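You operate a simulated robot arm through the tools that you are given. There is no shell and no other tool.

The job below is to be done with a simulated robot arm. You get a single attempt, and the scene is never put back.

TASK
Square both boards in the gap gauge and clip them down.
Fine: each lies against the long fence and its bar; the gap stays as it is, locked.

Only the result counts: the job must be done as asked and must still hold three seconds after the hand-in. Knocking over, shifting, dropping, spilling or breaking anything else fails it.

THE ROBOT
A 7-joint arm with a two-finger parallel gripper, fixed in place. Base frame: the origin is at the foot of the arm, x ahead of it, y to its left, z up; the work surface is at about z = 0. Lengths are in m, angles in degrees, forces in N, time in s.
With the tool pointing down near the work surface it reaches from about 0.24 to 0.62 m from the base axis. Its first joint turns from -66.0 to 66.0 degrees. Payload 2.6 kg.
The TCP is the grasp point between the finger pads, 0.03 m short of the fingertips. In the tool frame z runs along the fingers and y along their closing line. The gripper opens to 0.094 m. The fingers are 0.028 m wide and 0.01 m thick; the gripper's body (0.05 by 0.096 m) begins 0.055 m behind the TCP.
Orientation is told as [roll, pitch, yaw] about the base's x, y, z axes, in that order, counted from this pose: with the fingers straight down and closing along the base's y, the tool's x points along the base's -x, its y along +y and its z along -z.

THE INTERFACE
- The arm moves only by the tool arm_command. Its argument "rows" is a list of rows, each a list of 7 numbers: the shift along the tool's x, y, z in units of 40 mm (1.0 is 40 mm), then the turn, a rotation vector about the tool's x, y, z in units of 4 degrees (1.0 is 4 degrees), then the closure, from 0 (fully open) to 1 (shut). In form: [[x, y, z, ax, ay, az, hand], ...]. A call has 1 to 20 rows; each row shifts and turns the commanded pose from where the row before left it, along the tool's axes as they then stand. A call with a number of a shift or a turn outside -1 to 1 is refused whole. A row lasts 0.2 s, in which the tool goes at most 0.05 m and 8.6 degrees; a call with a longer step from one row to the next is refused whole, and so is a gripper value outside its range. A pose out of reach is approached as far as the arm can. The call stops where the force on the tool passes 40 N (or 10 N more than at its start, if that is more) or the arm is blocked; 0.2 s more then pass. Each finger travels about 0.072 m/s and halts on what it meets, pressing with about 30 N; the grip force reading is that of the motor and also rises with nothing between the fingers. The clock runs only during rows and for 0.2 s after the last one: add rows that do not move to give the fingers time. The reply holds the time, the measured pose of the TCP, the force on the tool along the base axes, the opening and the grip force, in the units named above and with some noise, with the torque about the TCP (base axes, N m) and any sound that the robot's microphone picked up.
- Cameras (640 x 400 px; columns grow to the right, rows downward): "scene" is fixed at [0.0149, 0.426, 0.567]; the picture's right is [-0.91, -0.41, 0.00], its down [-0.18, 0.40, -0.90] and it looks along [0.37, -0.82, -0.44] (base axes); focal length 365 px, centre (320, 200). "wrist" rides on the gripper at [0.076, 0.014, -0.102] in the tool frame; the picture's right is [-0.18, 0.98, 0.00], its down [-0.75, -0.14, -0.64] and it looks along [-0.63, -0.12, 0.77] (tool axes); focal length 243 px, centre (320, 200). There is no depth. A picture from a camera that has moved, and an enlarged one, comes with that camera's place and axes in the base frame and with its lens. The place of the scene camera against the robot may be out by one fixed shift of up to 0.018 m in any direction.
- capture(camera): a new picture of that camera. The clock stands still meanwhile.
- inspect(camera, box): a new picture of the part [left, top, right, bottom] of that camera's present view, enlarged. The clock stands still meanwhile.
- job_done(): hands the job in; it is judged then, once.

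Nothing tells you positions but the pictures and the camera data. Unless the task says otherwise, let go and move clear before handing in.

The tools are called after "Request:" by a JSON object that holds its "method" and its "body". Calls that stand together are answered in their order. arm_command: Moves the arm, as the interface text tells. Its arguments: {"type":"object","properties":{"rows":{"type":"array","items":{"type":"array","items":{"type":"number"}}}},"required":["rows"]} The other tools are called the same way: capture (camera) takes a picture; inspect (camera, box) takes an enlarged picture of a part of a camera's view; job_done () hands the job in.

At the start:

```text
time: 0.0
tcp_pos: [0.3751, -0.2566, 0.262]
tool_rot: [0.0, 0.1, 0.0]
contact_force: [-0.2, -0.3, 0.1]
wrist_torque: [0.0, 0.01, 0.02]
gripper_width: 0.0939
grip_force: 0.1
```

scene: 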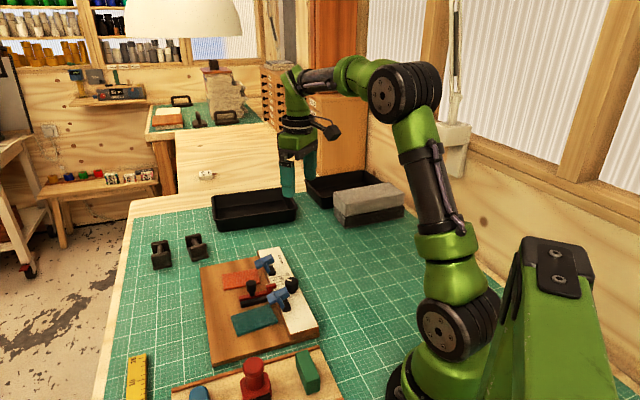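
wrist: 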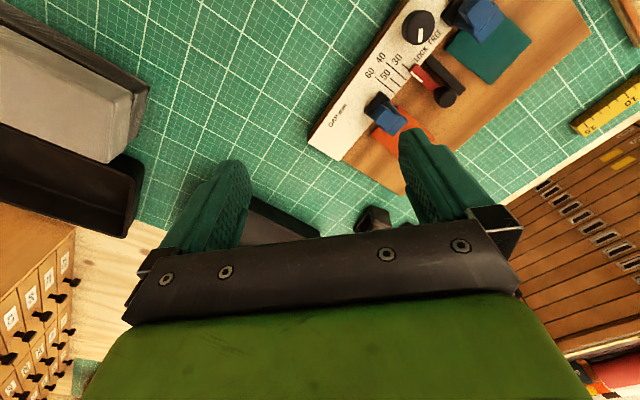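

I see a wooden gauge with a white fence carrying a scale, a lock knob, red and green boards, and blue clips. I'll look at these up close before moving.

Request:
{"method": "inspect", "body": {"camera": "scene", "box": [180, 230, 340, 370]}}

Request:
{"method": "inspect", "body": {"camera": "wrist", "box": [300, 0, 600, 190]}}

Request:
{"method": "inspect", "body": {"camera": "scene", "box": [100, 180, 420, 400]}}

```text
2.86 times, centred on (260, 300) of scene
camera zoom: at [0.0149, 0.426, 0.567], right [-0.91, -0.41, 0.0], down [-0.18, 0.4, -0.9], along [0.37, -0.82, -0.44], focal length 1044 px, centre (491, -86)
```

zoom: 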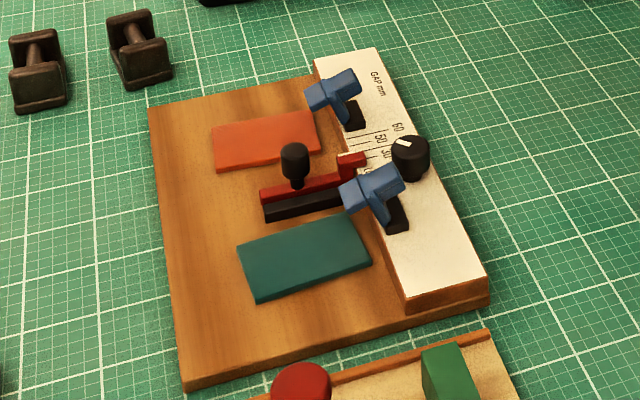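

```text
2.11 times, centred on (450, 95) of wrist
camera zoom: at [0.2994, -0.2434, 0.3658], right [0.18, 0.98, 0.0], down [0.75, -0.14, 0.64], along [0.63, -0.12, -0.77], focal length 511 px, centre (46, 421)
```

zoom: 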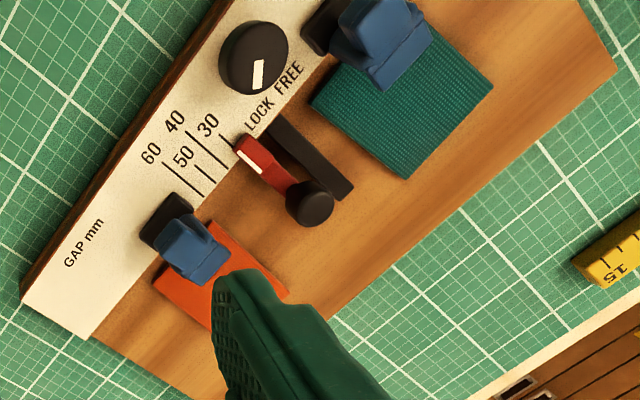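

```text
1.82 times, centred on (260, 290) of scene
camera zoom: at [0.0149, 0.426, 0.567], right [-0.91, -0.41, 0.0], down [-0.18, 0.4, -0.9], along [0.37, -0.82, -0.44], focal length 664 px, centre (429, 36)
```

zoom: 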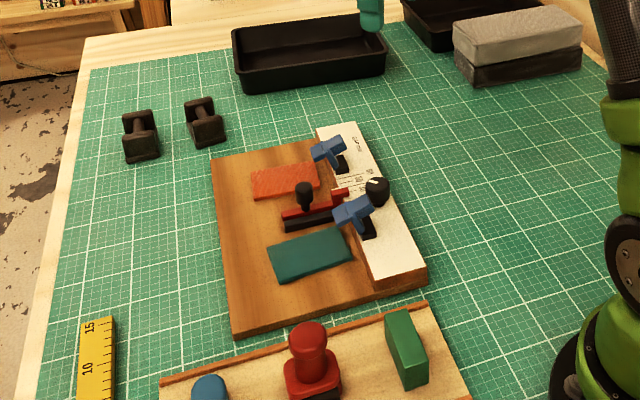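

The gauge lies at roughly 45° to the base axes, with the fence on the side toward the robot. I'll move the wrist camera over it to see the knob, bars and clips better.

Request:
{"method": "arm_command", "body": {"rows": [[0, 0.85, -0.25, 0, 0, 0, 0], [0, 0.85, -0.25, 0, 0, 0, 0], [0, 0.85, 0, 0, 0, 0, 0], [0, 0.85, 0, 0, 0, 0, 0], [0, 0, 0, 0, 0, 0, 0]]}}

Request:
{"method": "capture", "body": {"camera": "wrist"}}

```text
time: 1.2
tcp_pos: [0.375, -0.121, 0.2826]
tool_rot: [0.0, 0.0, 0.1]
contact_force: [0.6, -0.5, 0.4]
wrist_torque: [0.01, -0.01, 0.0]
gripper_width: 0.0941
grip_force: 0.0
```

```text
taken
camera wrist: at [0.2987, -0.1075, 0.3857], right [0.18, 0.98, 0.0], down [0.75, -0.14, 0.64], along [0.63, -0.12, -0.77], focal length 243 px, centre (320, 200)
```

wrist: 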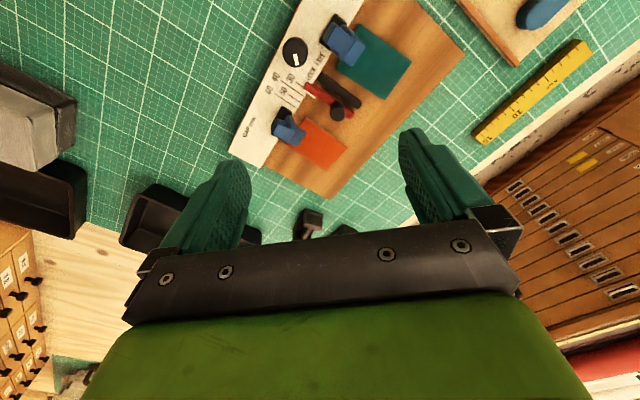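

Request:
{"method": "inspect", "body": {"camera": "wrist", "box": [220, 0, 480, 200]}}

Request:
{"method": "inspect", "body": {"camera": "wrist", "box": [240, 20, 380, 120]}}

Request:
{"method": "inspect", "body": {"camera": "scene", "box": [220, 240, 320, 340]}}

```text
2.00 times, centred on (350, 100) of wrist
camera zoom: at [0.2987, -0.1075, 0.3857], right [0.18, 0.98, 0.0], down [0.75, -0.14, 0.64], along [0.63, -0.12, -0.77], focal length 485 px, centre (260, 400)
```

zoom: 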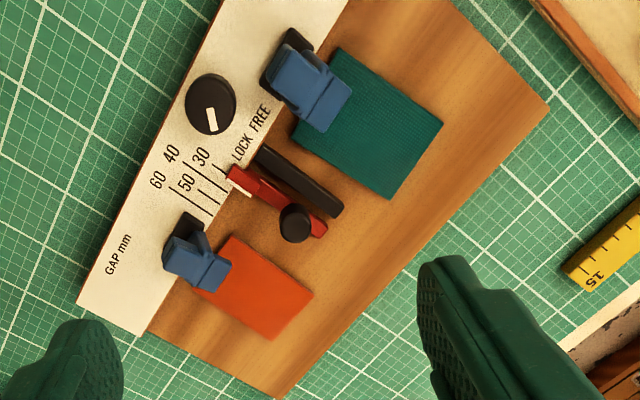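

```text
4.00 times, centred on (310, 70) of wrist
camera zoom: at [0.2987, -0.1075, 0.3857], right [0.18, 0.98, 0.0], down [0.75, -0.14, 0.64], along [0.63, -0.12, -0.77], focal length 970 px, centre (360, 720)
```

zoom: 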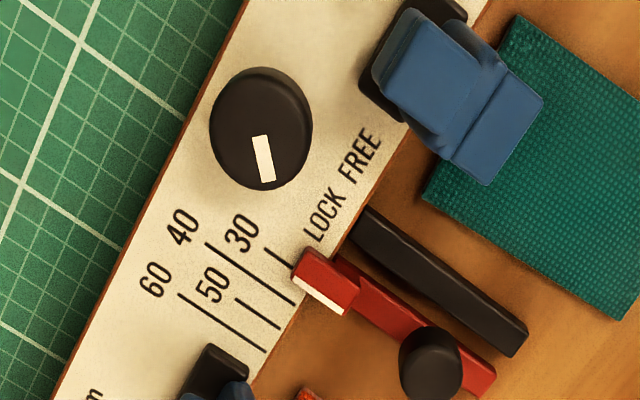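

```text
4.00 times, centred on (270, 290) of scene
camera zoom: at [0.0148, 0.426, 0.567], right [-0.91, -0.41, 0.0], down [-0.18, 0.4, -0.9], along [0.37, -0.82, -0.44], focal length 1461 px, centre (520, -160)
```

zoom: 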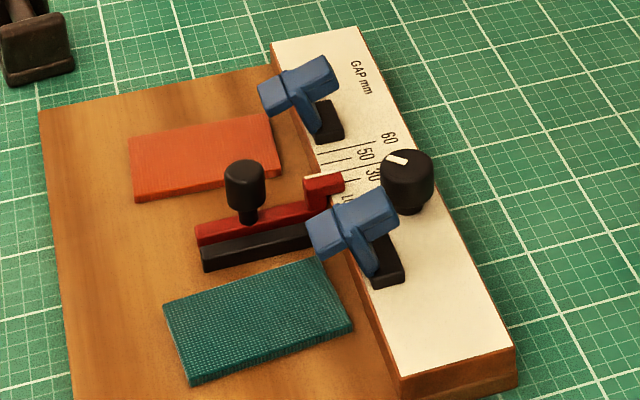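

The gauge axes sit at about 45°: the fence edge runs along (-0.71, 0.71) and the bars along (0.71, 0.71). The boards are a little rotated and off their stops. I'll yaw 45° and go lower to look at the clips and the knob.

Request:
{"method": "arm_command", "body": {"rows": [[-0.375, 0.175, 0.5, 0, 0, 0, 0], [-0.375, 0.175, 0.5, 0, 0, 0, 0], [-0.375, 0.175, 0.5, 0, 0, 0, 0], [0, 0, 0, 0, 0, -0.9375, 0], [0, 0, 0, 0, 0, -0.9375, 0], [0, 0, 0, 0, 0, -0.9375, 0], [0, 0, 0, 0, 0, -0.9375, 0], [0, 0, 0, 0, 0, -0.9375, 0], [0, 0, 0, 0, 0, -0.9375, 0], [0, 0, 0, 0, 0, -0.9375, 0], [0, 0, 0, 0, 0, -0.9375, 0], [0, 0, 0, 0, 0, -0.9375, 0], [0, 0, 0, 0, 0, -0.9375, 0], [0, 0, 0, 0, 0, -0.9375, 0], [0, 0, 0, 0, 0, -0.9375, 0], [0, 0, 0, 0, 0, 0, 0]]}}

Request:
{"method": "capture", "body": {"camera": "wrist"}}

Request:
{"method": "inspect", "body": {"camera": "wrist", "box": [160, 0, 480, 200]}}

```text
time: 4.6
tcp_pos: [0.4203, -0.0998, 0.2221]
tool_rot: [0.0, 0.0, 45.1]
contact_force: [0.2, -0.2, -0.2]
wrist_torque: [-0.01, -0.02, 0.01]
gripper_width: 0.0943
grip_force: 0.1
```

```text
taken
camera wrist: at [0.3565, -0.1447, 0.3256], right [-0.57, 0.82, 0.0], down [0.63, 0.43, 0.64], along [0.53, 0.36, -0.77], focal length 243 px, centre (320, 200)
```

wrist: 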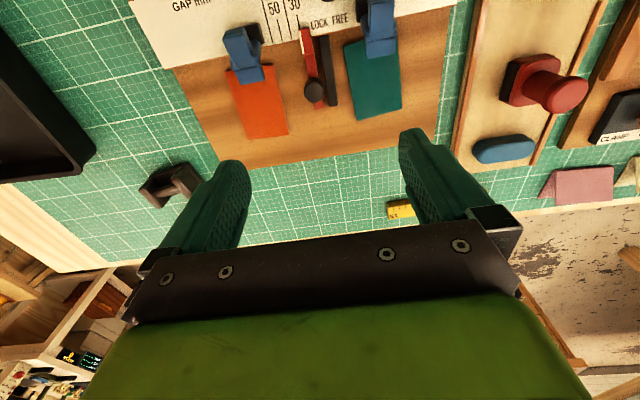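

```text
2.00 times, centred on (320, 100) of wrist
camera zoom: at [0.3565, -0.1447, 0.3256], right [-0.57, 0.82, 0.0], down [0.63, 0.43, 0.64], along [0.53, 0.36, -0.77], focal length 485 px, centre (320, 400)
```

zoom: 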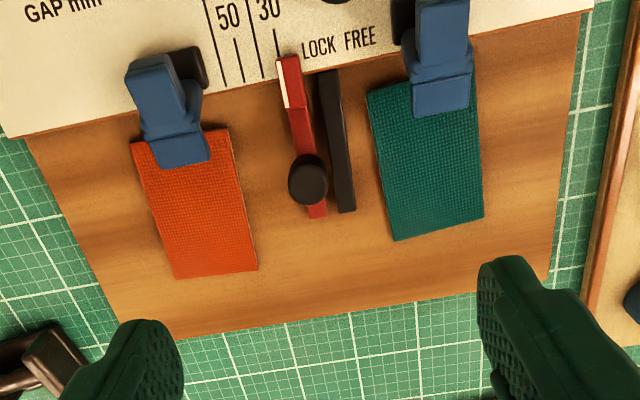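

From this side the clips look like blue toggle arms standing on black feet. I'll back off towards the robot to get the clips and the knob fully in view.

Request:
{"method": "arm_command", "body": {"rows": [[0.9, 0, 0, 0, 0, 0, 0], [0.9, 0, 0, 0, 0, 0, 0], [0.7, 0, 0.2, 0, 0, 0, 0], [0, 0, 0.3, 0, 0, 0, 0], [0, 0, 0, 0, 0, 0, 0]]}}

Request:
{"method": "inspect", "body": {"camera": "wrist", "box": [160, 0, 480, 200]}}

Request:
{"method": "inspect", "body": {"camera": "wrist", "box": [180, 40, 300, 160]}}

Request:
{"method": "inspect", "body": {"camera": "wrist", "box": [300, 20, 420, 140]}}

```text
time: 5.8
tcp_pos: [0.3493, -0.1701, 0.2017]
tool_rot: [0.0, -0.1, 45.0]
contact_force: [-0.7, 0.1, 0.4]
wrist_torque: [-0.03, -0.01, -0.01]
gripper_width: 0.094
grip_force: 0.1
```

```text
2.00 times, centred on (320, 100) of wrist
camera zoom: at [0.2858, -0.2151, 0.3056], right [-0.57, 0.82, 0.0], down [0.63, 0.43, 0.64], along [0.53, 0.36, -0.77], focal length 485 px, centre (320, 400)
```

zoom: 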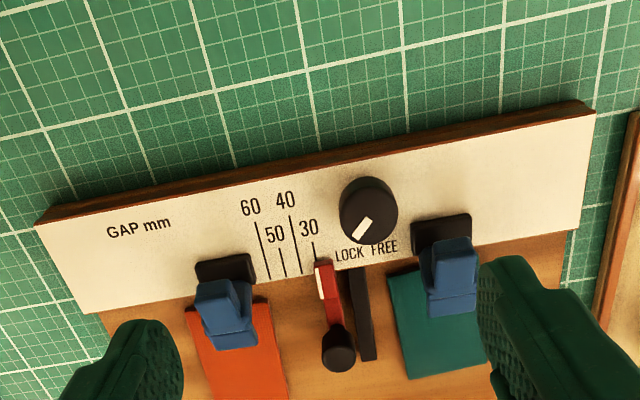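

```text
3.33 times, centred on (240, 100) of wrist
camera zoom: at [0.2858, -0.2151, 0.3056], right [-0.57, 0.82, 0.0], down [0.63, 0.43, 0.64], along [0.53, 0.36, -0.77], focal length 809 px, centre (587, 533)
```

zoom: 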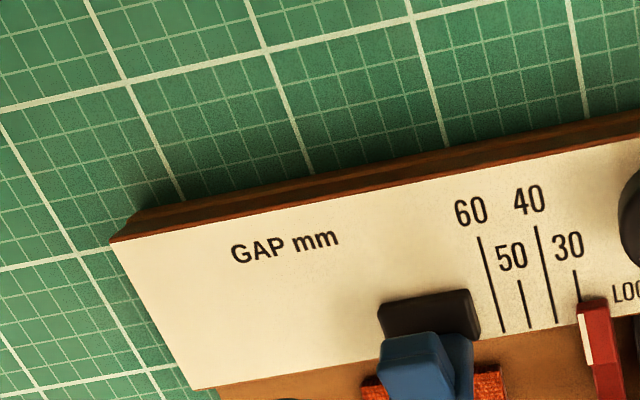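

```text
3.33 times, centred on (360, 80) of wrist
camera zoom: at [0.2858, -0.2151, 0.3056], right [-0.57, 0.82, 0.0], down [0.63, 0.43, 0.64], along [0.53, 0.36, -0.77], focal length 809 px, centre (187, 600)
```

zoom: 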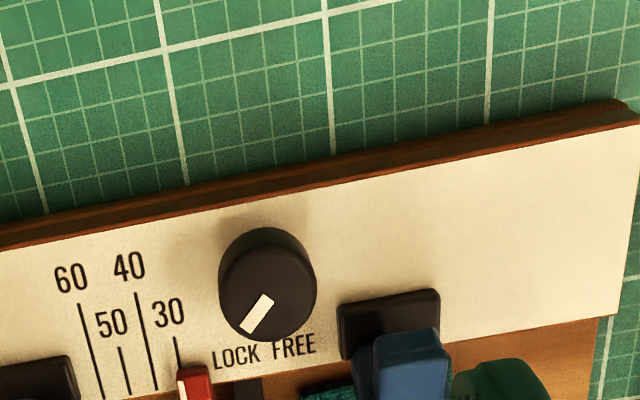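

The knob marker points at LOCK and the index sits near the 30 line. I'll zoom in hard on each clip and the bars with the scene camera to see how they work.

Request:
{"method": "inspect", "body": {"camera": "scene", "box": [260, 265, 310, 315]}}

Request:
{"method": "inspect", "body": {"camera": "scene", "box": [245, 245, 295, 295]}}

Request:
{"method": "inspect", "body": {"camera": "wrist", "box": [345, 100, 415, 170]}}

Request:
{"method": "inspect", "body": {"camera": "wrist", "box": [240, 110, 310, 180]}}

```text
8.00 times, centred on (285, 290) of scene
camera zoom: at [0.0149, 0.426, 0.567], right [-0.91, -0.41, 0.0], down [-0.18, 0.4, -0.9], along [0.37, -0.82, -0.44], focal length 2922 px, centre (600, -520)
```

zoom: 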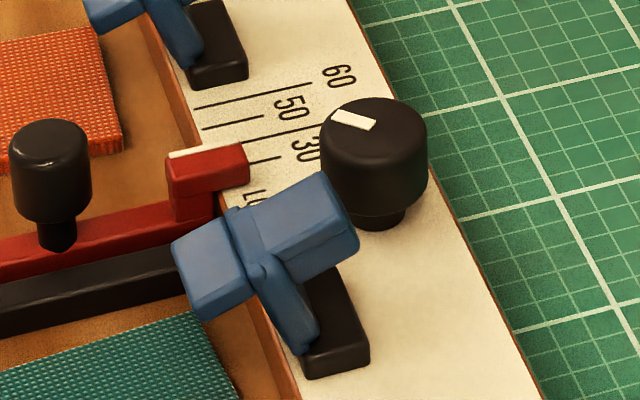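

```text
8.00 times, centred on (270, 270) of scene
camera zoom: at [0.0149, 0.426, 0.567], right [-0.91, -0.41, 0.0], down [-0.18, 0.4, -0.9], along [0.37, -0.82, -0.44], focal length 2922 px, centre (720, -360)
```

zoom: 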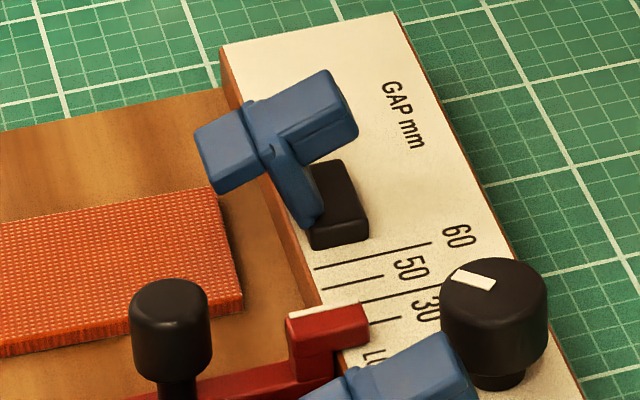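

```text
5.71 times, centred on (380, 135) of wrist
camera zoom: at [0.2858, -0.2151, 0.3056], right [-0.57, 0.82, 0.0], down [0.63, 0.43, 0.64], along [0.53, 0.36, -0.77], focal length 1386 px, centre (-23, 571)
```

zoom: 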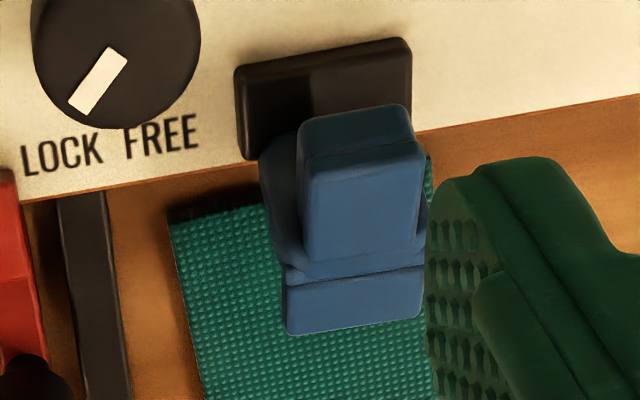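

```text
5.71 times, centred on (275, 145) of wrist
camera zoom: at [0.2858, -0.2151, 0.3056], right [-0.57, 0.82, 0.0], down [0.63, 0.43, 0.64], along [0.53, 0.36, -0.77], focal length 1386 px, centre (577, 514)
```

zoom: 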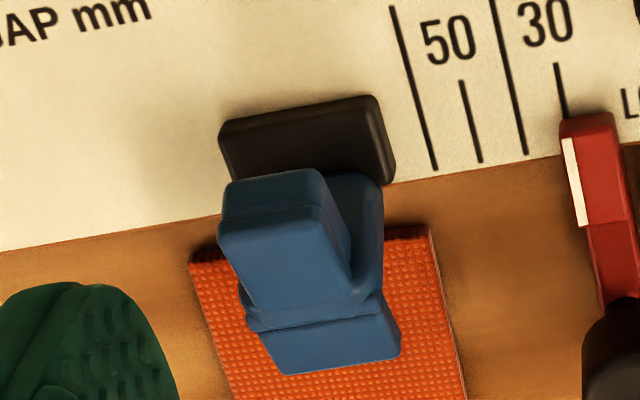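

The clips are hinged on the fence and stand open; pushing the blue handle outward and down should bring the pad onto the board. The fence edge lies at about w=0.179, with w measured along (0.71, 0.71). First I'll touch a free spot on the plate with the closed fingers to learn its height.

Request:
{"method": "arm_command", "body": {"rows": [[-0.84, 0.087, 0, 0, 0, 0, 1], [-0.84, 0.087, 0, 0, 0, 0, 1], [-0.84, 0.087, 0, 0, 0, 0, 1], [-0.84, 0.087, 0, 0, 0, 0, 1], [-0.84, 0.087, 0, 0, 0, 0, 1], [0, 0, 0.8, 0, 0, 0, 1], [0, 0, 0.8, 0, 0, 0, 1], [0, 0, 0.8, 0, 0, 0, 1], [0, 0, 0.8, 0, 0, 0, 1], [0, 0, 0, 0, 0, 0, 1], [0, 0, 0, 0, 0, 0, 1]]}}

Request:
{"method": "capture", "body": {"camera": "scene"}}

Request:
{"method": "inspect", "body": {"camera": "scene", "box": [190, 230, 340, 360]}}

Request:
{"method": "capture", "body": {"camera": "wrist"}}

```text
time: 8.2
tcp_pos: [0.455, -0.0393, 0.0726]
tool_rot: [0.0, 0.0, 45.1]
contact_force: [0.0, 0.0, -0.6]
wrist_torque: [-0.02, 0.04, 0.03]
gripper_width: 0.0
grip_force: 29.4
```

```text
taken
```

scene: 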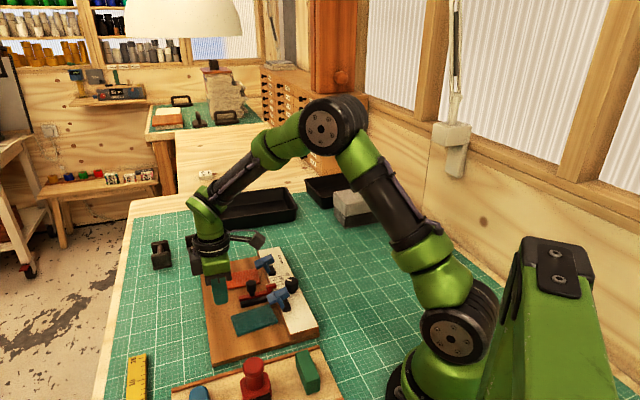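

```text
3.08 times, centred on (265, 295) of scene
camera zoom: at [0.0149, 0.426, 0.567], right [-0.91, -0.41, 0.0], down [-0.18, 0.4, -0.9], along [0.37, -0.82, -0.44], focal length 1124 px, centre (489, -92)
```

zoom: 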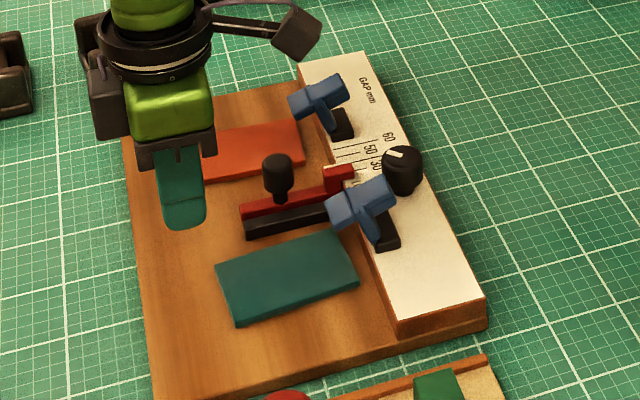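

```text
taken
camera wrist: at [0.3911, -0.0845, 0.1764], right [-0.56, 0.83, 0.0], down [0.63, 0.43, 0.64], along [0.53, 0.36, -0.77], focal length 243 px, centre (320, 200)
```

wrist: 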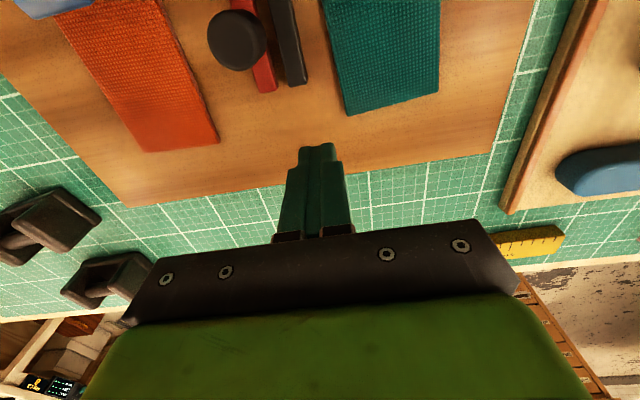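

The fingers are closed over a free part of the plate. I'll descend slowly until I feel contact.

Request:
{"method": "arm_command", "body": {"rows": [[0, 0, 0.15, 0, 0, 0, 1], [0, 0, 0.15, 0, 0, 0, 1], [0, 0, 0.15, 0, 0, 0, 1], [0, 0, 0.05, 0, 0, 0, 1], [0, 0, 0.0, 0, 0, 0, 1]]}}

```text
time: 9.4
tcp_pos: [0.4563, -0.0396, 0.0542]
tool_rot: [0.1, 0.1, 45.1]
contact_force: [-0.4, -1.4, 0.2]
wrist_torque: [0.0, -0.01, 0.0]
gripper_width: 0.0
grip_force: 29.8
```

No contact yet, with the fingertips at about z = 0.024. I'll continue down in 1 mm steps.

Request:
{"method": "arm_command", "body": {"rows": [[0, 0, 0.025, 0, 0, 0, 1], [0, 0, 0.025, 0, 0, 0, 1], [0, 0, 0.025, 0, 0, 0, 1], [0, 0, 0.025, 0, 0, 0, 1], [0, 0, 0.025, 0, 0, 0, 1], [0, 0, 0.025, 0, 0, 0, 1], [0, 0, 0, 0, 0, 0, 1]]}}

```text
time: 11.0
tcp_pos: [0.4557, -0.0393, 0.0486]
tool_rot: [0.0, 0.0, 45.0]
contact_force: [-0.5, 0.0, -0.2]
wrist_torque: [-0.02, -0.01, -0.03]
gripper_width: 0.0003
grip_force: 30.1
```

Request:
{"method": "arm_command", "body": {"rows": [[0, 0, 0.025, 0, 0, 0, 1], [0, 0, 0.025, 0, 0, 0, 1], [0, 0, 0.025, 0, 0, 0, 1], [0, 0, 0.025, 0, 0, 0, 1], [0, 0, 0, 0, 0, 0, 1]]}}

Request:
{"method": "inspect", "body": {"camera": "wrist", "box": [260, 100, 380, 200]}}

```text
time: 12.2
tcp_pos: [0.4556, -0.0398, 0.0451]
tool_rot: [0.0, 0.0, 45.0]
contact_force: [0.3, -0.3, -0.8]
wrist_torque: [-0.01, -0.03, 0.0]
gripper_width: 0.0002
grip_force: 30.2
```

```text
4.00 times, centred on (320, 150) of wrist
camera zoom: at [0.3921, -0.0842, 0.1478], right [-0.57, 0.82, 0.0], down [0.63, 0.43, 0.64], along [0.53, 0.36, -0.77], focal length 970 px, centre (320, 400)
```

zoom: 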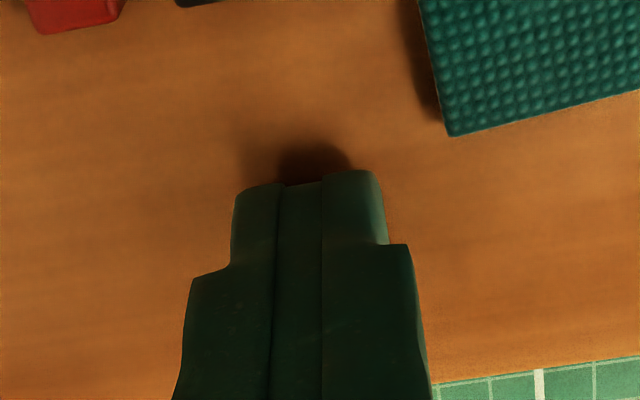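

Still no contact, with the tips at about z = 0.015. I'll keep descending.

Request:
{"method": "arm_command", "body": {"rows": [[0, 0, 0.025, 0, 0, 0, 1], [0, 0, 0.025, 0, 0, 0, 1], [0, 0, 0.025, 0, 0, 0, 1], [0, 0, 0.025, 0, 0, 0, 1], [0, 0, 0, 0, 0, 0, 1]]}}

```text
time: 13.5
tcp_pos: [0.4566, -0.0386, 0.0422]
tool_rot: [0.0, 0.0, 44.9]
contact_force: [-1.4, -0.1, 3.7]
wrist_torque: [-0.07, 0.08, 0.0]
gripper_width: 0.0
grip_force: 30.0
stopped in row 5: the force on the tool passed its limit at 42 N (the readings are from after the stop); the commanded pose is now the measured one
```

Contact: the plate top is at about z = 0.012. I'll lift 2 mm, open the fingers to a 30 mm fork and move behind the outer end of the green board.

Request:
{"method": "arm_command", "body": {"rows": [[0, 0, -0.06, 0, 0, 0, 1], [-0.3, 0, 0, 0, 0, 0, 0.68], [0, 0.3, 0, 0, 0, 0, 0.68], [0, 0.45, 0, 0, 0, 0, 0.68], [0, 0.43, 0, 0, 0, 0, 0.68], [0, 0, 0, 0, 0, 0, 0.68]]}}

Request:
{"method": "capture", "body": {"camera": "wrist"}}

Request:
{"method": "inspect", "body": {"camera": "wrist", "box": [220, 60, 420, 200]}}

```text
time: 14.9
tcp_pos: [0.4299, 0.002, 0.0444]
tool_rot: [0.1, -0.1, 44.9]
contact_force: [-0.3, 0.7, 0.3]
wrist_torque: [0.01, -0.02, 0.02]
gripper_width: 0.0304
grip_force: 0.1
```

```text
taken
camera wrist: at [0.3672, -0.042, 0.1478], right [-0.56, 0.83, 0.0], down [0.63, 0.43, 0.64], along [0.53, 0.36, -0.77], focal length 243 px, centre (320, 200)
```

wrist: 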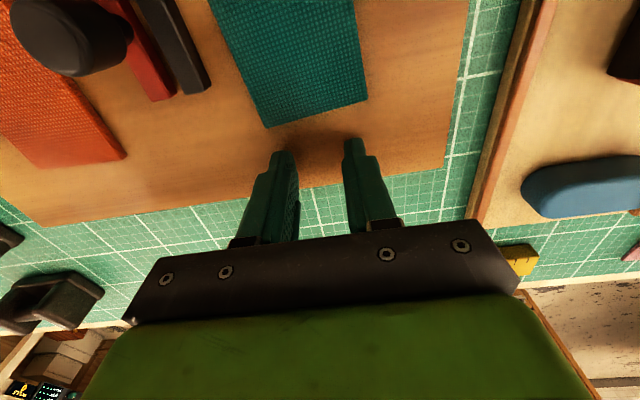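

```text
2.86 times, centred on (320, 130) of wrist
camera zoom: at [0.3672, -0.042, 0.1478], right [-0.56, 0.83, 0.0], down [0.63, 0.43, 0.64], along [0.53, 0.36, -0.77], focal length 693 px, centre (320, 400)
```

zoom: 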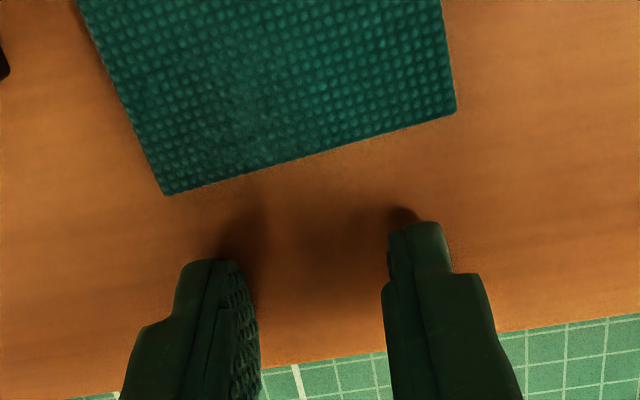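

Both fingers sit behind the board's outer edge. I'll shift 3 mm to centre them, then push gently toward the fence.

Request:
{"method": "arm_command", "body": {"rows": [[0, 0.075, 0, 0, 0, 0, 0.68], [0.1, 0, 0, 0, 0, 0, 0.68], [0.1, 0, 0, 0, 0, 0, 0.68], [0.1, 0, 0, 0, 0, 0, 0.68], [0.1, 0, 0, 0, 0, 0, 0.68], [0.1, 0, 0, 0, 0, 0, 0.68], [0, 0, 0, 0, 0, 0, 0.68]]}}

Request:
{"method": "inspect", "body": {"camera": "wrist", "box": [160, 0, 480, 200]}}

```text
time: 16.5
tcp_pos: [0.4158, -0.01, 0.0438]
tool_rot: [0.0, 0.1, 44.9]
contact_force: [-0.3, 0.0, 0.3]
wrist_torque: [-0.01, -0.01, -0.02]
gripper_width: 0.03
grip_force: 0.0
```

```text
2.00 times, centred on (320, 100) of wrist
camera zoom: at [0.3511, -0.0537, 0.1477], right [-0.56, 0.83, 0.0], down [0.63, 0.43, 0.64], along [0.53, 0.36, -0.77], focal length 485 px, centre (320, 400)
```

zoom: 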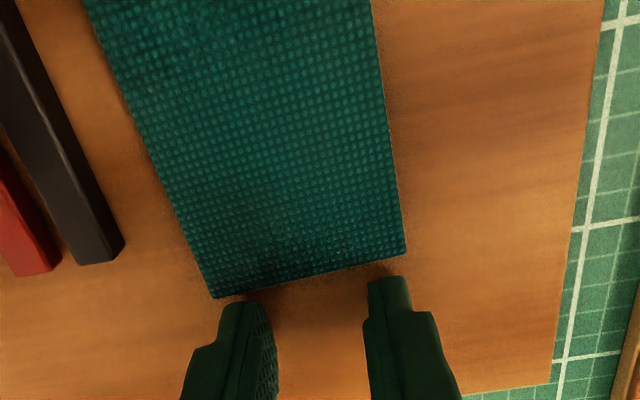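

The fingers are just about at the board's edge. I'll keep pushing toward the fence in 2 mm steps.

Request:
{"method": "arm_command", "body": {"rows": [[0.05, 0, 0, 0, 0, 0, 0.68], [0.05, 0, 0, 0, 0, 0, 0.68], [0.05, 0, 0, 0, 0, 0, 0.68], [0.05, 0, 0, 0, 0, 0, 0.68], [0.05, 0, 0, 0, 0, 0, 0.68], [0, 0, 0, 0, 0, 0, 0.68]]}}

Request:
{"method": "inspect", "body": {"camera": "wrist", "box": [160, 0, 480, 200]}}

Request:
{"method": "inspect", "body": {"camera": "scene", "box": [220, 280, 310, 350]}}

```text
time: 17.9
tcp_pos: [0.4094, -0.0152, 0.0454]
tool_rot: [-0.2, -0.5, 45.1]
contact_force: [16.9, 15.0, -1.1]
wrist_torque: [0.43, -0.43, 0.03]
gripper_width: 0.0302
grip_force: 0.1
```

```text
2.00 times, centred on (320, 100) of wrist
camera zoom: at [0.3452, -0.0594, 0.1483], right [-0.57, 0.82, 0.0], down [0.63, 0.43, 0.65], along [0.53, 0.37, -0.76], focal length 485 px, centre (320, 400)
```

zoom: 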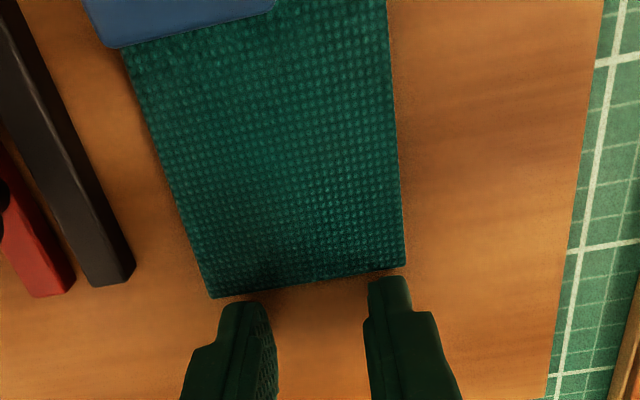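

```text
5.71 times, centred on (265, 315) of scene
camera zoom: at [0.0148, 0.426, 0.567], right [-0.91, -0.41, 0.0], down [-0.18, 0.4, -0.9], along [0.37, -0.82, -0.44], focal length 2087 px, centre (634, -457)
```

zoom: 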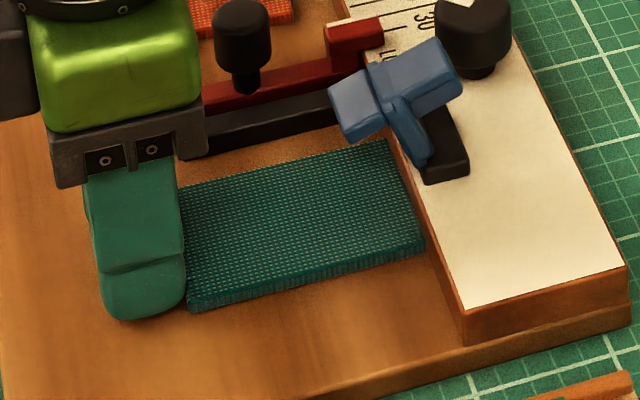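

Reaction is about 22 N and the board appears to be against the fence. I'll back off slightly and check that the gauge hasn't moved.

Request:
{"method": "arm_command", "body": {"rows": [[-0.1, 0, 0, 0, 0, 0, 0.68], [-0.2, 0, 0, 0, 0, 0, 0.68], [-0.3, 0, 0, 0, 0, 0, 0.68], [0, 0, 0, 0, 0, 0, 0.68]]}}

Request:
{"method": "inspect", "body": {"camera": "scene", "box": [220, 240, 320, 340]}}

Request:
{"method": "inspect", "body": {"camera": "scene", "box": [265, 290, 325, 340]}}

Request:
{"method": "inspect", "body": {"camera": "wrist", "box": [160, 0, 480, 200]}}

```text
time: 18.9
tcp_pos: [0.4236, 0.0007, 0.0441]
tool_rot: [0.1, 0.1, 45.0]
contact_force: [-0.1, -0.7, -0.1]
wrist_torque: [0.02, -0.04, -0.02]
gripper_width: 0.0298
grip_force: 0.2
```

```text
4.00 times, centred on (270, 290) of scene
camera zoom: at [0.0149, 0.426, 0.567], right [-0.91, -0.41, 0.0], down [-0.18, 0.4, -0.9], along [0.37, -0.82, -0.44], focal length 1461 px, centre (520, -160)
```

zoom: 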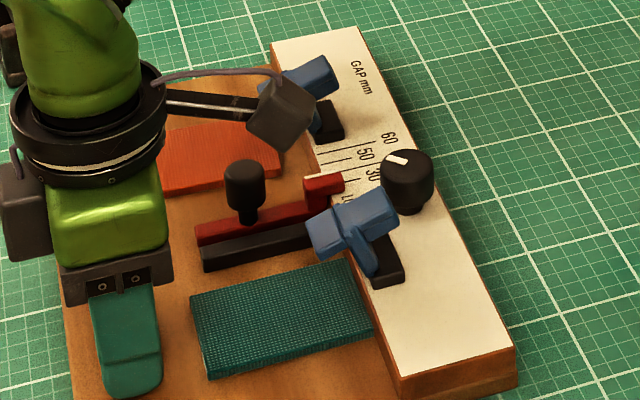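

```text
8.00 times, centred on (295, 315) of scene
camera zoom: at [0.0149, 0.426, 0.567], right [-0.91, -0.41, 0.0], down [-0.18, 0.4, -0.9], along [0.37, -0.82, -0.44], focal length 2922 px, centre (520, -720)
```

zoom: 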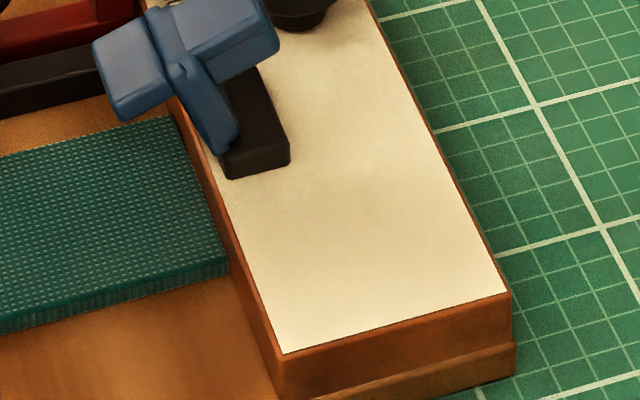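

```text
2.00 times, centred on (320, 100) of wrist
camera zoom: at [0.3605, -0.0435, 0.1475], right [-0.56, 0.83, 0.0], down [0.63, 0.43, 0.64], along [0.53, 0.36, -0.77], focal length 485 px, centre (320, 400)
```

zoom: 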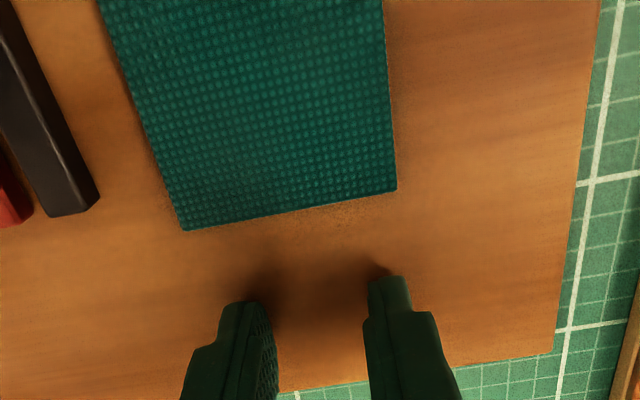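

The gauge stayed put, and the green board is now square to the fence at s = -0.330…-0.274 with its far edge at w = 0.265. Next I'll close the fingers, move to its outer long side and push it toward the black bar.

Request:
{"method": "arm_command", "body": {"rows": [[0, 0, -0.75, 0, 0, 0, 1], [0, 0, -0.75, 0, 0, 0, 1], [0.683, 0.408, 0, 0, 0, 0, 1], [0.683, 0.408, 0, 0, 0, 0, 1], [0.683, 0.408, 0, 0, 0, 0, 1], [0, 0, 0, 0, 0, 0, 1]]}}

Request:
{"method": "capture", "body": {"camera": "wrist"}}

Request:
{"method": "inspect", "body": {"camera": "scene", "box": [200, 240, 320, 340]}}

```text
time: 20.3
tcp_pos: [0.3322, -0.0238, 0.1065]
tool_rot: [0.0, 0.0, 45.0]
contact_force: [-0.4, -0.6, 0.4]
wrist_torque: [0.04, 0.03, 0.01]
gripper_width: 0.0001
grip_force: 29.9
```

```text
taken
camera wrist: at [0.2687, -0.0682, 0.2082], right [-0.56, 0.83, 0.0], down [0.63, 0.43, 0.64], along [0.53, 0.36, -0.77], focal length 243 px, centre (320, 200)
```

wrist: 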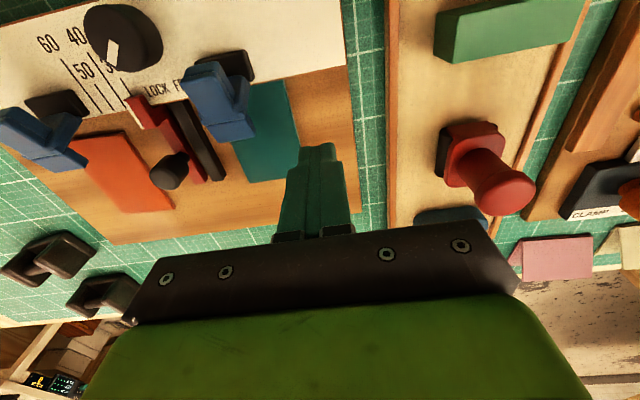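

```text
4.00 times, centred on (260, 290) of scene
camera zoom: at [0.0148, 0.426, 0.567], right [-0.91, -0.41, 0.0], down [-0.18, 0.4, -0.9], along [0.37, -0.82, -0.44], focal length 1461 px, centre (560, -160)
```

zoom: 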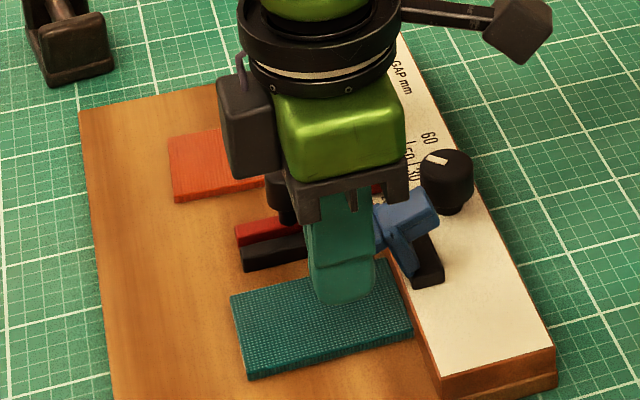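

The fingers are beside the green board's outer edge with about 10 mm clearance. I'll descend and then push toward the bar in small steps.

Request:
{"method": "arm_command", "body": {"rows": [[0, 0, 0.5, 0, 0, 0, 1], [0, 0, 0.5, 0, 0, 0, 1], [0, 0, 0.35, 0, 0, 0, 1], [0, 0, 0.18, 0, 0, 0, 1], [0, 0, 0, 0, 0, 0, 1], [0, -0.15, 0, 0, 0, 0, 1], [0, 0, 0, 0, 0, 0, 1]]}}

Request:
{"method": "inspect", "body": {"camera": "wrist", "box": [160, 0, 480, 200]}}

```text
time: 21.9
tcp_pos: [0.3361, -0.0267, 0.0425]
tool_rot: [0.0, -0.1, 44.9]
contact_force: [0.1, -0.1, -1.3]
wrist_torque: [0.0, 0.0, 0.01]
gripper_width: 0.0
grip_force: 30.0
```

```text
2.00 times, centred on (320, 100) of wrist
camera zoom: at [0.2732, -0.0719, 0.1461], right [-0.56, 0.83, 0.0], down [0.63, 0.43, 0.64], along [0.53, 0.36, -0.77], focal length 485 px, centre (320, 400)
```

zoom: 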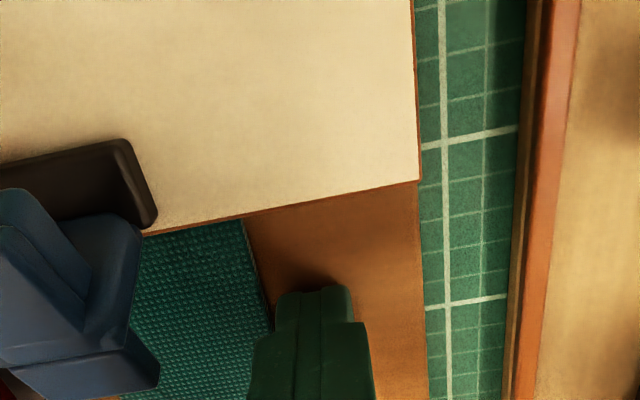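

I'll shift outward 8 mm to stay clear of the clip, then push the board toward the black bar.

Request:
{"method": "arm_command", "body": {"rows": [[-0.2, 0, 0, 0, 0, 0, 1], [0, -0.1, 0, 0, 0, 0, 1], [0, -0.1, 0, 0, 0, 0, 1], [0, -0.1, 0, 0, 0, 0, 1], [0, -0.1, 0, 0, 0, 0, 1], [0, -0.1, 0, 0, 0, 0, 1], [0, 0, 0, 0, 0, 0, 1]]}}

Request:
{"method": "inspect", "body": {"camera": "wrist", "box": [160, 0, 480, 200]}}

Request:
{"method": "inspect", "body": {"camera": "scene", "box": [220, 270, 320, 340]}}

```text
time: 23.5
tcp_pos: [0.3571, -0.0367, 0.0438]
tool_rot: [0.0, 0.0, 44.9]
contact_force: [0.2, 0.5, -0.2]
wrist_torque: [0.0, 0.06, -0.02]
gripper_width: 0.0
grip_force: 29.9
```

```text
2.00 times, centred on (320, 100) of wrist
camera zoom: at [0.2926, -0.0803, 0.1469], right [-0.56, 0.83, 0.0], down [0.63, 0.43, 0.64], along [0.53, 0.36, -0.77], focal length 485 px, centre (320, 400)
```

zoom: 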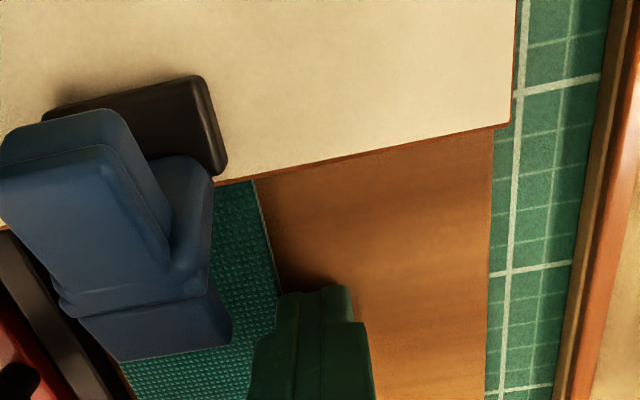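

```text
5.71 times, centred on (270, 305) of scene
camera zoom: at [0.0149, 0.426, 0.567], right [-0.91, -0.41, 0.0], down [-0.18, 0.4, -0.9], along [0.37, -0.82, -0.44], focal length 2087 px, centre (606, -400)
```

zoom: 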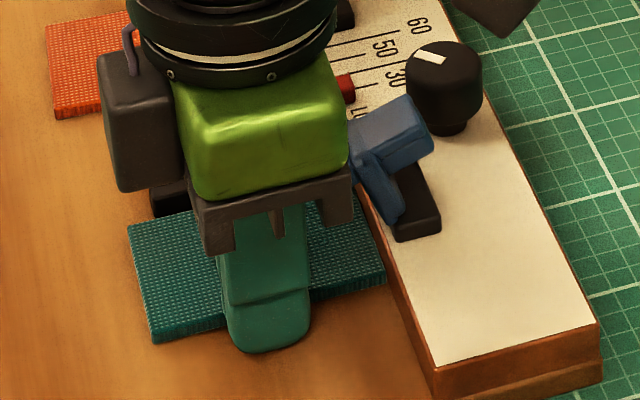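

The board is moving ahead of the fingers. About 7 mm remains to the bar, so I'll go on in 1 mm steps.

Request:
{"method": "arm_command", "body": {"rows": [[0, -0.025, 0, 0, 0, 0, 1], [0, -0.025, 0, 0, 0, 0, 1], [0, -0.025, 0, 0, 0, 0, 1], [0, -0.025, 0, 0, 0, 0, 1], [0, -0.025, 0, 0, 0, 0, 1], [0, 0, 0, 0, 0, 0, 1]]}}

```text
time: 24.9
tcp_pos: [0.3593, -0.0395, 0.0442]
tool_rot: [0.1, 0.0, 44.9]
contact_force: [0.3, 0.1, -0.5]
wrist_torque: [-0.01, 0.0, 0.0]
gripper_width: 0.0001
grip_force: 30.0
```

Request:
{"method": "arm_command", "body": {"rows": [[0, -0.025, 0, 0, 0, 0, 1], [0, -0.025, 0, 0, 0, 0, 1], [0, 0, 0, 0, 0, 0, 1]]}}

Request:
{"method": "inspect", "body": {"camera": "wrist", "box": [160, 0, 480, 200]}}

```text
time: 25.7
tcp_pos: [0.3607, -0.0404, 0.0431]
tool_rot: [0.1, 0.0, 45.0]
contact_force: [-5.1, 5.3, 0.8]
wrist_torque: [0.1, 0.12, 0.01]
gripper_width: 0.0
grip_force: 30.2
```

```text
2.00 times, centred on (320, 100) of wrist
camera zoom: at [0.2971, -0.0847, 0.1464], right [-0.56, 0.83, 0.0], down [0.63, 0.43, 0.64], along [0.53, 0.36, -0.77], focal length 485 px, centre (320, 400)
```

zoom: 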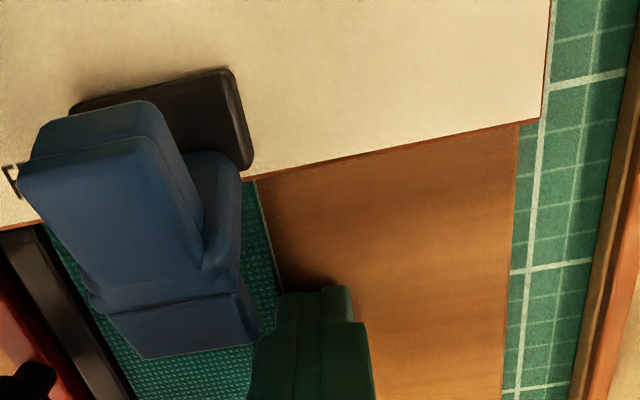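

Contact with the black bar at about 7 N. I'll nudge half a millimetre more to seat it, back off, and look at it.

Request:
{"method": "arm_command", "body": {"rows": [[0, -0.015, 0, 0, 0, 0, 1], [0, 0, 0, 0, 0, 0, 1]]}}

Request:
{"method": "arm_command", "body": {"rows": [[0, 0.1, 0, 0, 0, 0, 1], [0, 0.2, 0, 0, 0, 0, 1], [0, 0, -0.75, 0, 0, 0, 1], [0, 0, -0.75, 0, 0, 0, 1], [-0.6, 0, -0.5, 0, 0, 0, 1], [-0.6, 0, 0, 0, 0, 0, 1], [0, 0, 0, 0, 0, 0, 1]]}}

Request:
{"method": "capture", "body": {"camera": "wrist"}}

Request:
{"method": "inspect", "body": {"camera": "wrist", "box": [150, 0, 310, 100]}}

Request:
{"method": "inspect", "body": {"camera": "scene", "box": [220, 270, 320, 340]}}

```text
time: 26.3
tcp_pos: [0.3606, -0.0399, 0.043]
tool_rot: [0.2, 0.1, 45.0]
contact_force: [-8.9, 10.1, -0.1]
wrist_torque: [0.24, 0.26, 0.0]
gripper_width: 0.0
grip_force: 29.6
```

```text
time: 27.9
tcp_pos: [0.3869, 0.0024, 0.1237]
tool_rot: [0.1, 0.0, 44.9]
contact_force: [0.2, 0.2, -0.3]
wrist_torque: [-0.04, 0.01, 0.03]
gripper_width: 0.0
grip_force: 29.8
```

```text
taken
camera wrist: at [0.3234, -0.0427, 0.2268], right [-0.56, 0.83, 0.0], down [0.63, 0.43, 0.64], along [0.53, 0.36, -0.77], focal length 243 px, centre (320, 200)
```

wrist: 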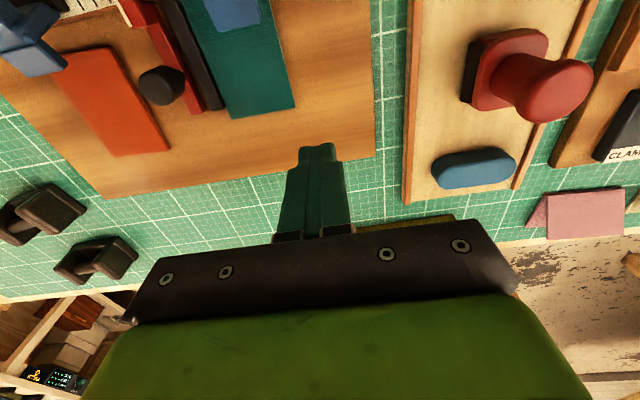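

```text
4.00 times, centred on (230, 50) of wrist
camera zoom: at [0.3234, -0.0427, 0.2268], right [-0.56, 0.83, 0.0], down [0.63, 0.43, 0.64], along [0.53, 0.36, -0.77], focal length 970 px, centre (680, 800)
```

zoom: 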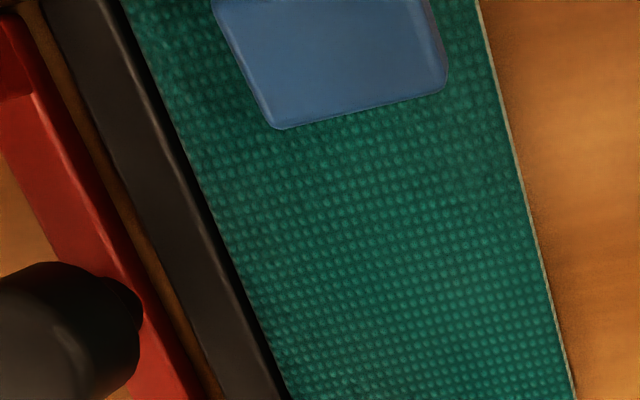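

```text
5.71 times, centred on (270, 305) of scene
camera zoom: at [0.0149, 0.426, 0.567], right [-0.91, -0.41, 0.0], down [-0.18, 0.4, -0.9], along [0.37, -0.82, -0.44], focal length 2087 px, centre (606, -400)
```

zoom: 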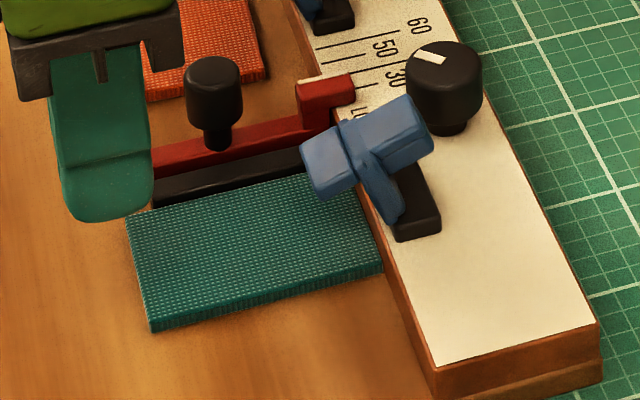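

The green board sits against the black bar and the fence. Now I'll take the red board: move behind its outer end with the 30 mm fork.

Request:
{"method": "arm_command", "body": {"rows": [[-0.175, -0.895, 0, 0, 0, 0, 0.68], [-0.175, -0.895, 0, 0, 0, 0, 0.68], [-0.175, -0.895, 0, 0, 0, 0, 0.68], [-0.175, -0.895, 0, 0, 0, 0, 0.68], [-0.175, -0.895, 0, 0, 0, 0, 0.68], [0, 0, 0, 0, 0, 0, 0.68]]}}

Request:
{"method": "capture", "body": {"camera": "wrist"}}

Request:
{"method": "inspect", "body": {"camera": "wrist", "box": [200, 0, 420, 180]}}

```text
time: 29.3
tcp_pos: [0.539, -0.1, 0.1237]
tool_rot: [0.0, 0.0, 44.9]
contact_force: [0.0, 0.2, 0.4]
wrist_torque: [-0.02, 0.0, -0.02]
gripper_width: 0.0303
grip_force: 0.0
```

```text
taken
camera wrist: at [0.4752, -0.1452, 0.2264], right [-0.56, 0.83, 0.0], down [0.63, 0.43, 0.64], along [0.53, 0.36, -0.77], focal length 243 px, centre (320, 200)
```

wrist: 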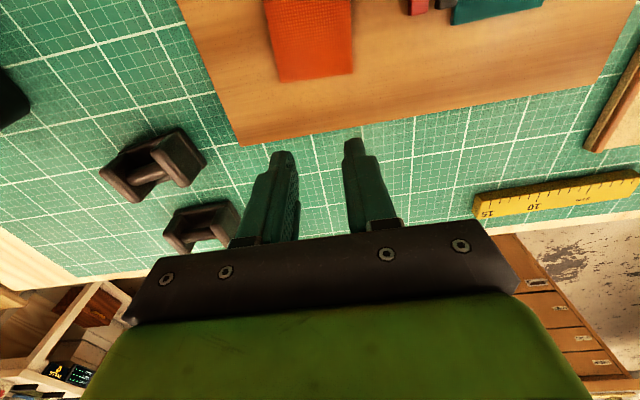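

```text
2.22 times, centred on (310, 90) of wrist
camera zoom: at [0.4752, -0.1452, 0.2264], right [-0.56, 0.83, 0.0], down [0.63, 0.43, 0.64], along [0.53, 0.36, -0.77], focal length 539 px, centre (342, 444)
```

zoom: 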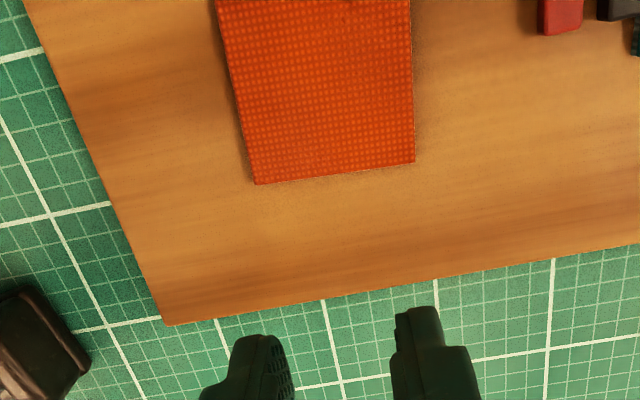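

The fork is centred behind the red board's outer edge. I'll descend to just above the plate and advance to the edge.

Request:
{"method": "arm_command", "body": {"rows": [[0, 0, 0.7, 0, 0, 0, 0.68], [0, 0, 0.7, 0, 0, 0, 0.68], [0, 0, 0.4, 0, 0, 0, 0.68], [0, 0, 0.18, 0, 0, 0, 0.68], [0, 0, 0, 0, 0, 0, 0.68], [0.1, 0, 0, 0, 0, 0, 0.68], [0.1, 0, 0, 0, 0, 0, 0.68], [0.1, 0, 0, 0, 0, 0, 0.68], [0, 0, 0, 0, 0, 0, 0.68]]}}

Request:
{"method": "inspect", "body": {"camera": "wrist", "box": [160, 0, 480, 200]}}

```text
time: 31.3
tcp_pos: [0.5285, -0.1096, 0.0435]
tool_rot: [0.0, 0.0, 44.9]
contact_force: [-0.1, 0.5, 0.0]
wrist_torque: [0.02, -0.02, -0.02]
gripper_width: 0.0299
grip_force: 0.1
```

```text
2.00 times, centred on (320, 100) of wrist
camera zoom: at [0.4663, -0.1538, 0.1474], right [-0.56, 0.83, 0.0], down [0.63, 0.43, 0.64], along [0.53, 0.36, -0.77], focal length 485 px, centre (320, 400)
```

zoom: 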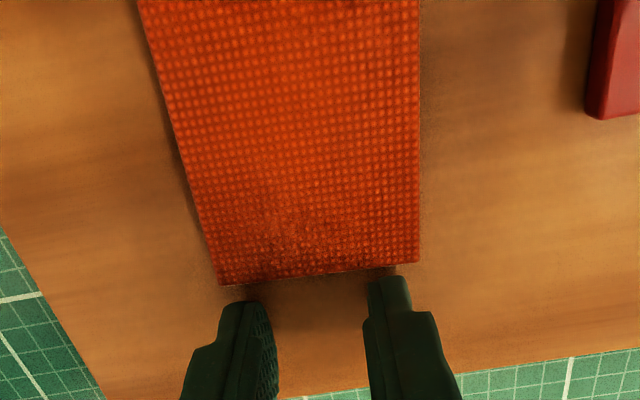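

The fork is right at the edge, with about 17 mm to go. I'll push toward the fence in 2 mm steps.

Request:
{"method": "arm_command", "body": {"rows": [[0.05, 0, 0, 0, 0, 0, 0.68], [0.05, 0, 0, 0, 0, 0, 0.68], [0.05, 0, 0, 0, 0, 0, 0.68], [0.05, 0, 0, 0, 0, 0, 0.68], [0.05, 0, 0, 0, 0, 0, 0.68], [0.05, 0, 0, 0, 0, 0, 0.68], [0.05, 0, 0, 0, 0, 0, 0.68], [0, 0, 0, 0, 0, 0, 0.68]]}}

Request:
{"method": "inspect", "body": {"camera": "wrist", "box": [160, 0, 480, 200]}}

```text
time: 33.1
tcp_pos: [0.5194, -0.119, 0.0434]
tool_rot: [0.0, 0.0, 44.9]
contact_force: [0.5, -0.3, -0.1]
wrist_torque: [0.0, -0.02, 0.01]
gripper_width: 0.03
grip_force: 0.0
```

```text
2.00 times, centred on (320, 100) of wrist
camera zoom: at [0.4558, -0.1638, 0.1474], right [-0.56, 0.83, 0.0], down [0.63, 0.43, 0.64], along [0.53, 0.36, -0.77], focal length 485 px, centre (320, 400)
```

zoom: 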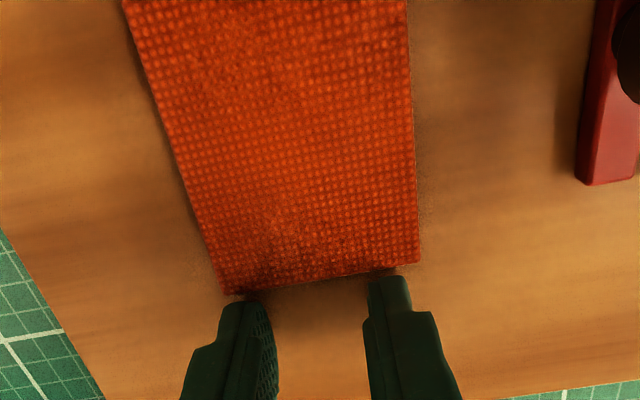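

The board is flush on both fingers now and still moving freely. I'll continue in 1 mm steps.

Request:
{"method": "arm_command", "body": {"rows": [[0.025, 0, 0, 0, 0, 0, 0.68], [0.025, 0, 0, 0, 0, 0, 0.68], [0.025, 0, 0, 0, 0, 0, 0.68], [0, 0, 0, 0, 0, 0, 0.68]]}}

```text
time: 34.1
tcp_pos: [0.5176, -0.1203, 0.0449]
tool_rot: [-0.1, 0.0, 44.9]
contact_force: [-0.3, -0.8, 0.1]
wrist_torque: [0.01, -0.02, -0.05]
gripper_width: 0.0301
grip_force: 0.0
```

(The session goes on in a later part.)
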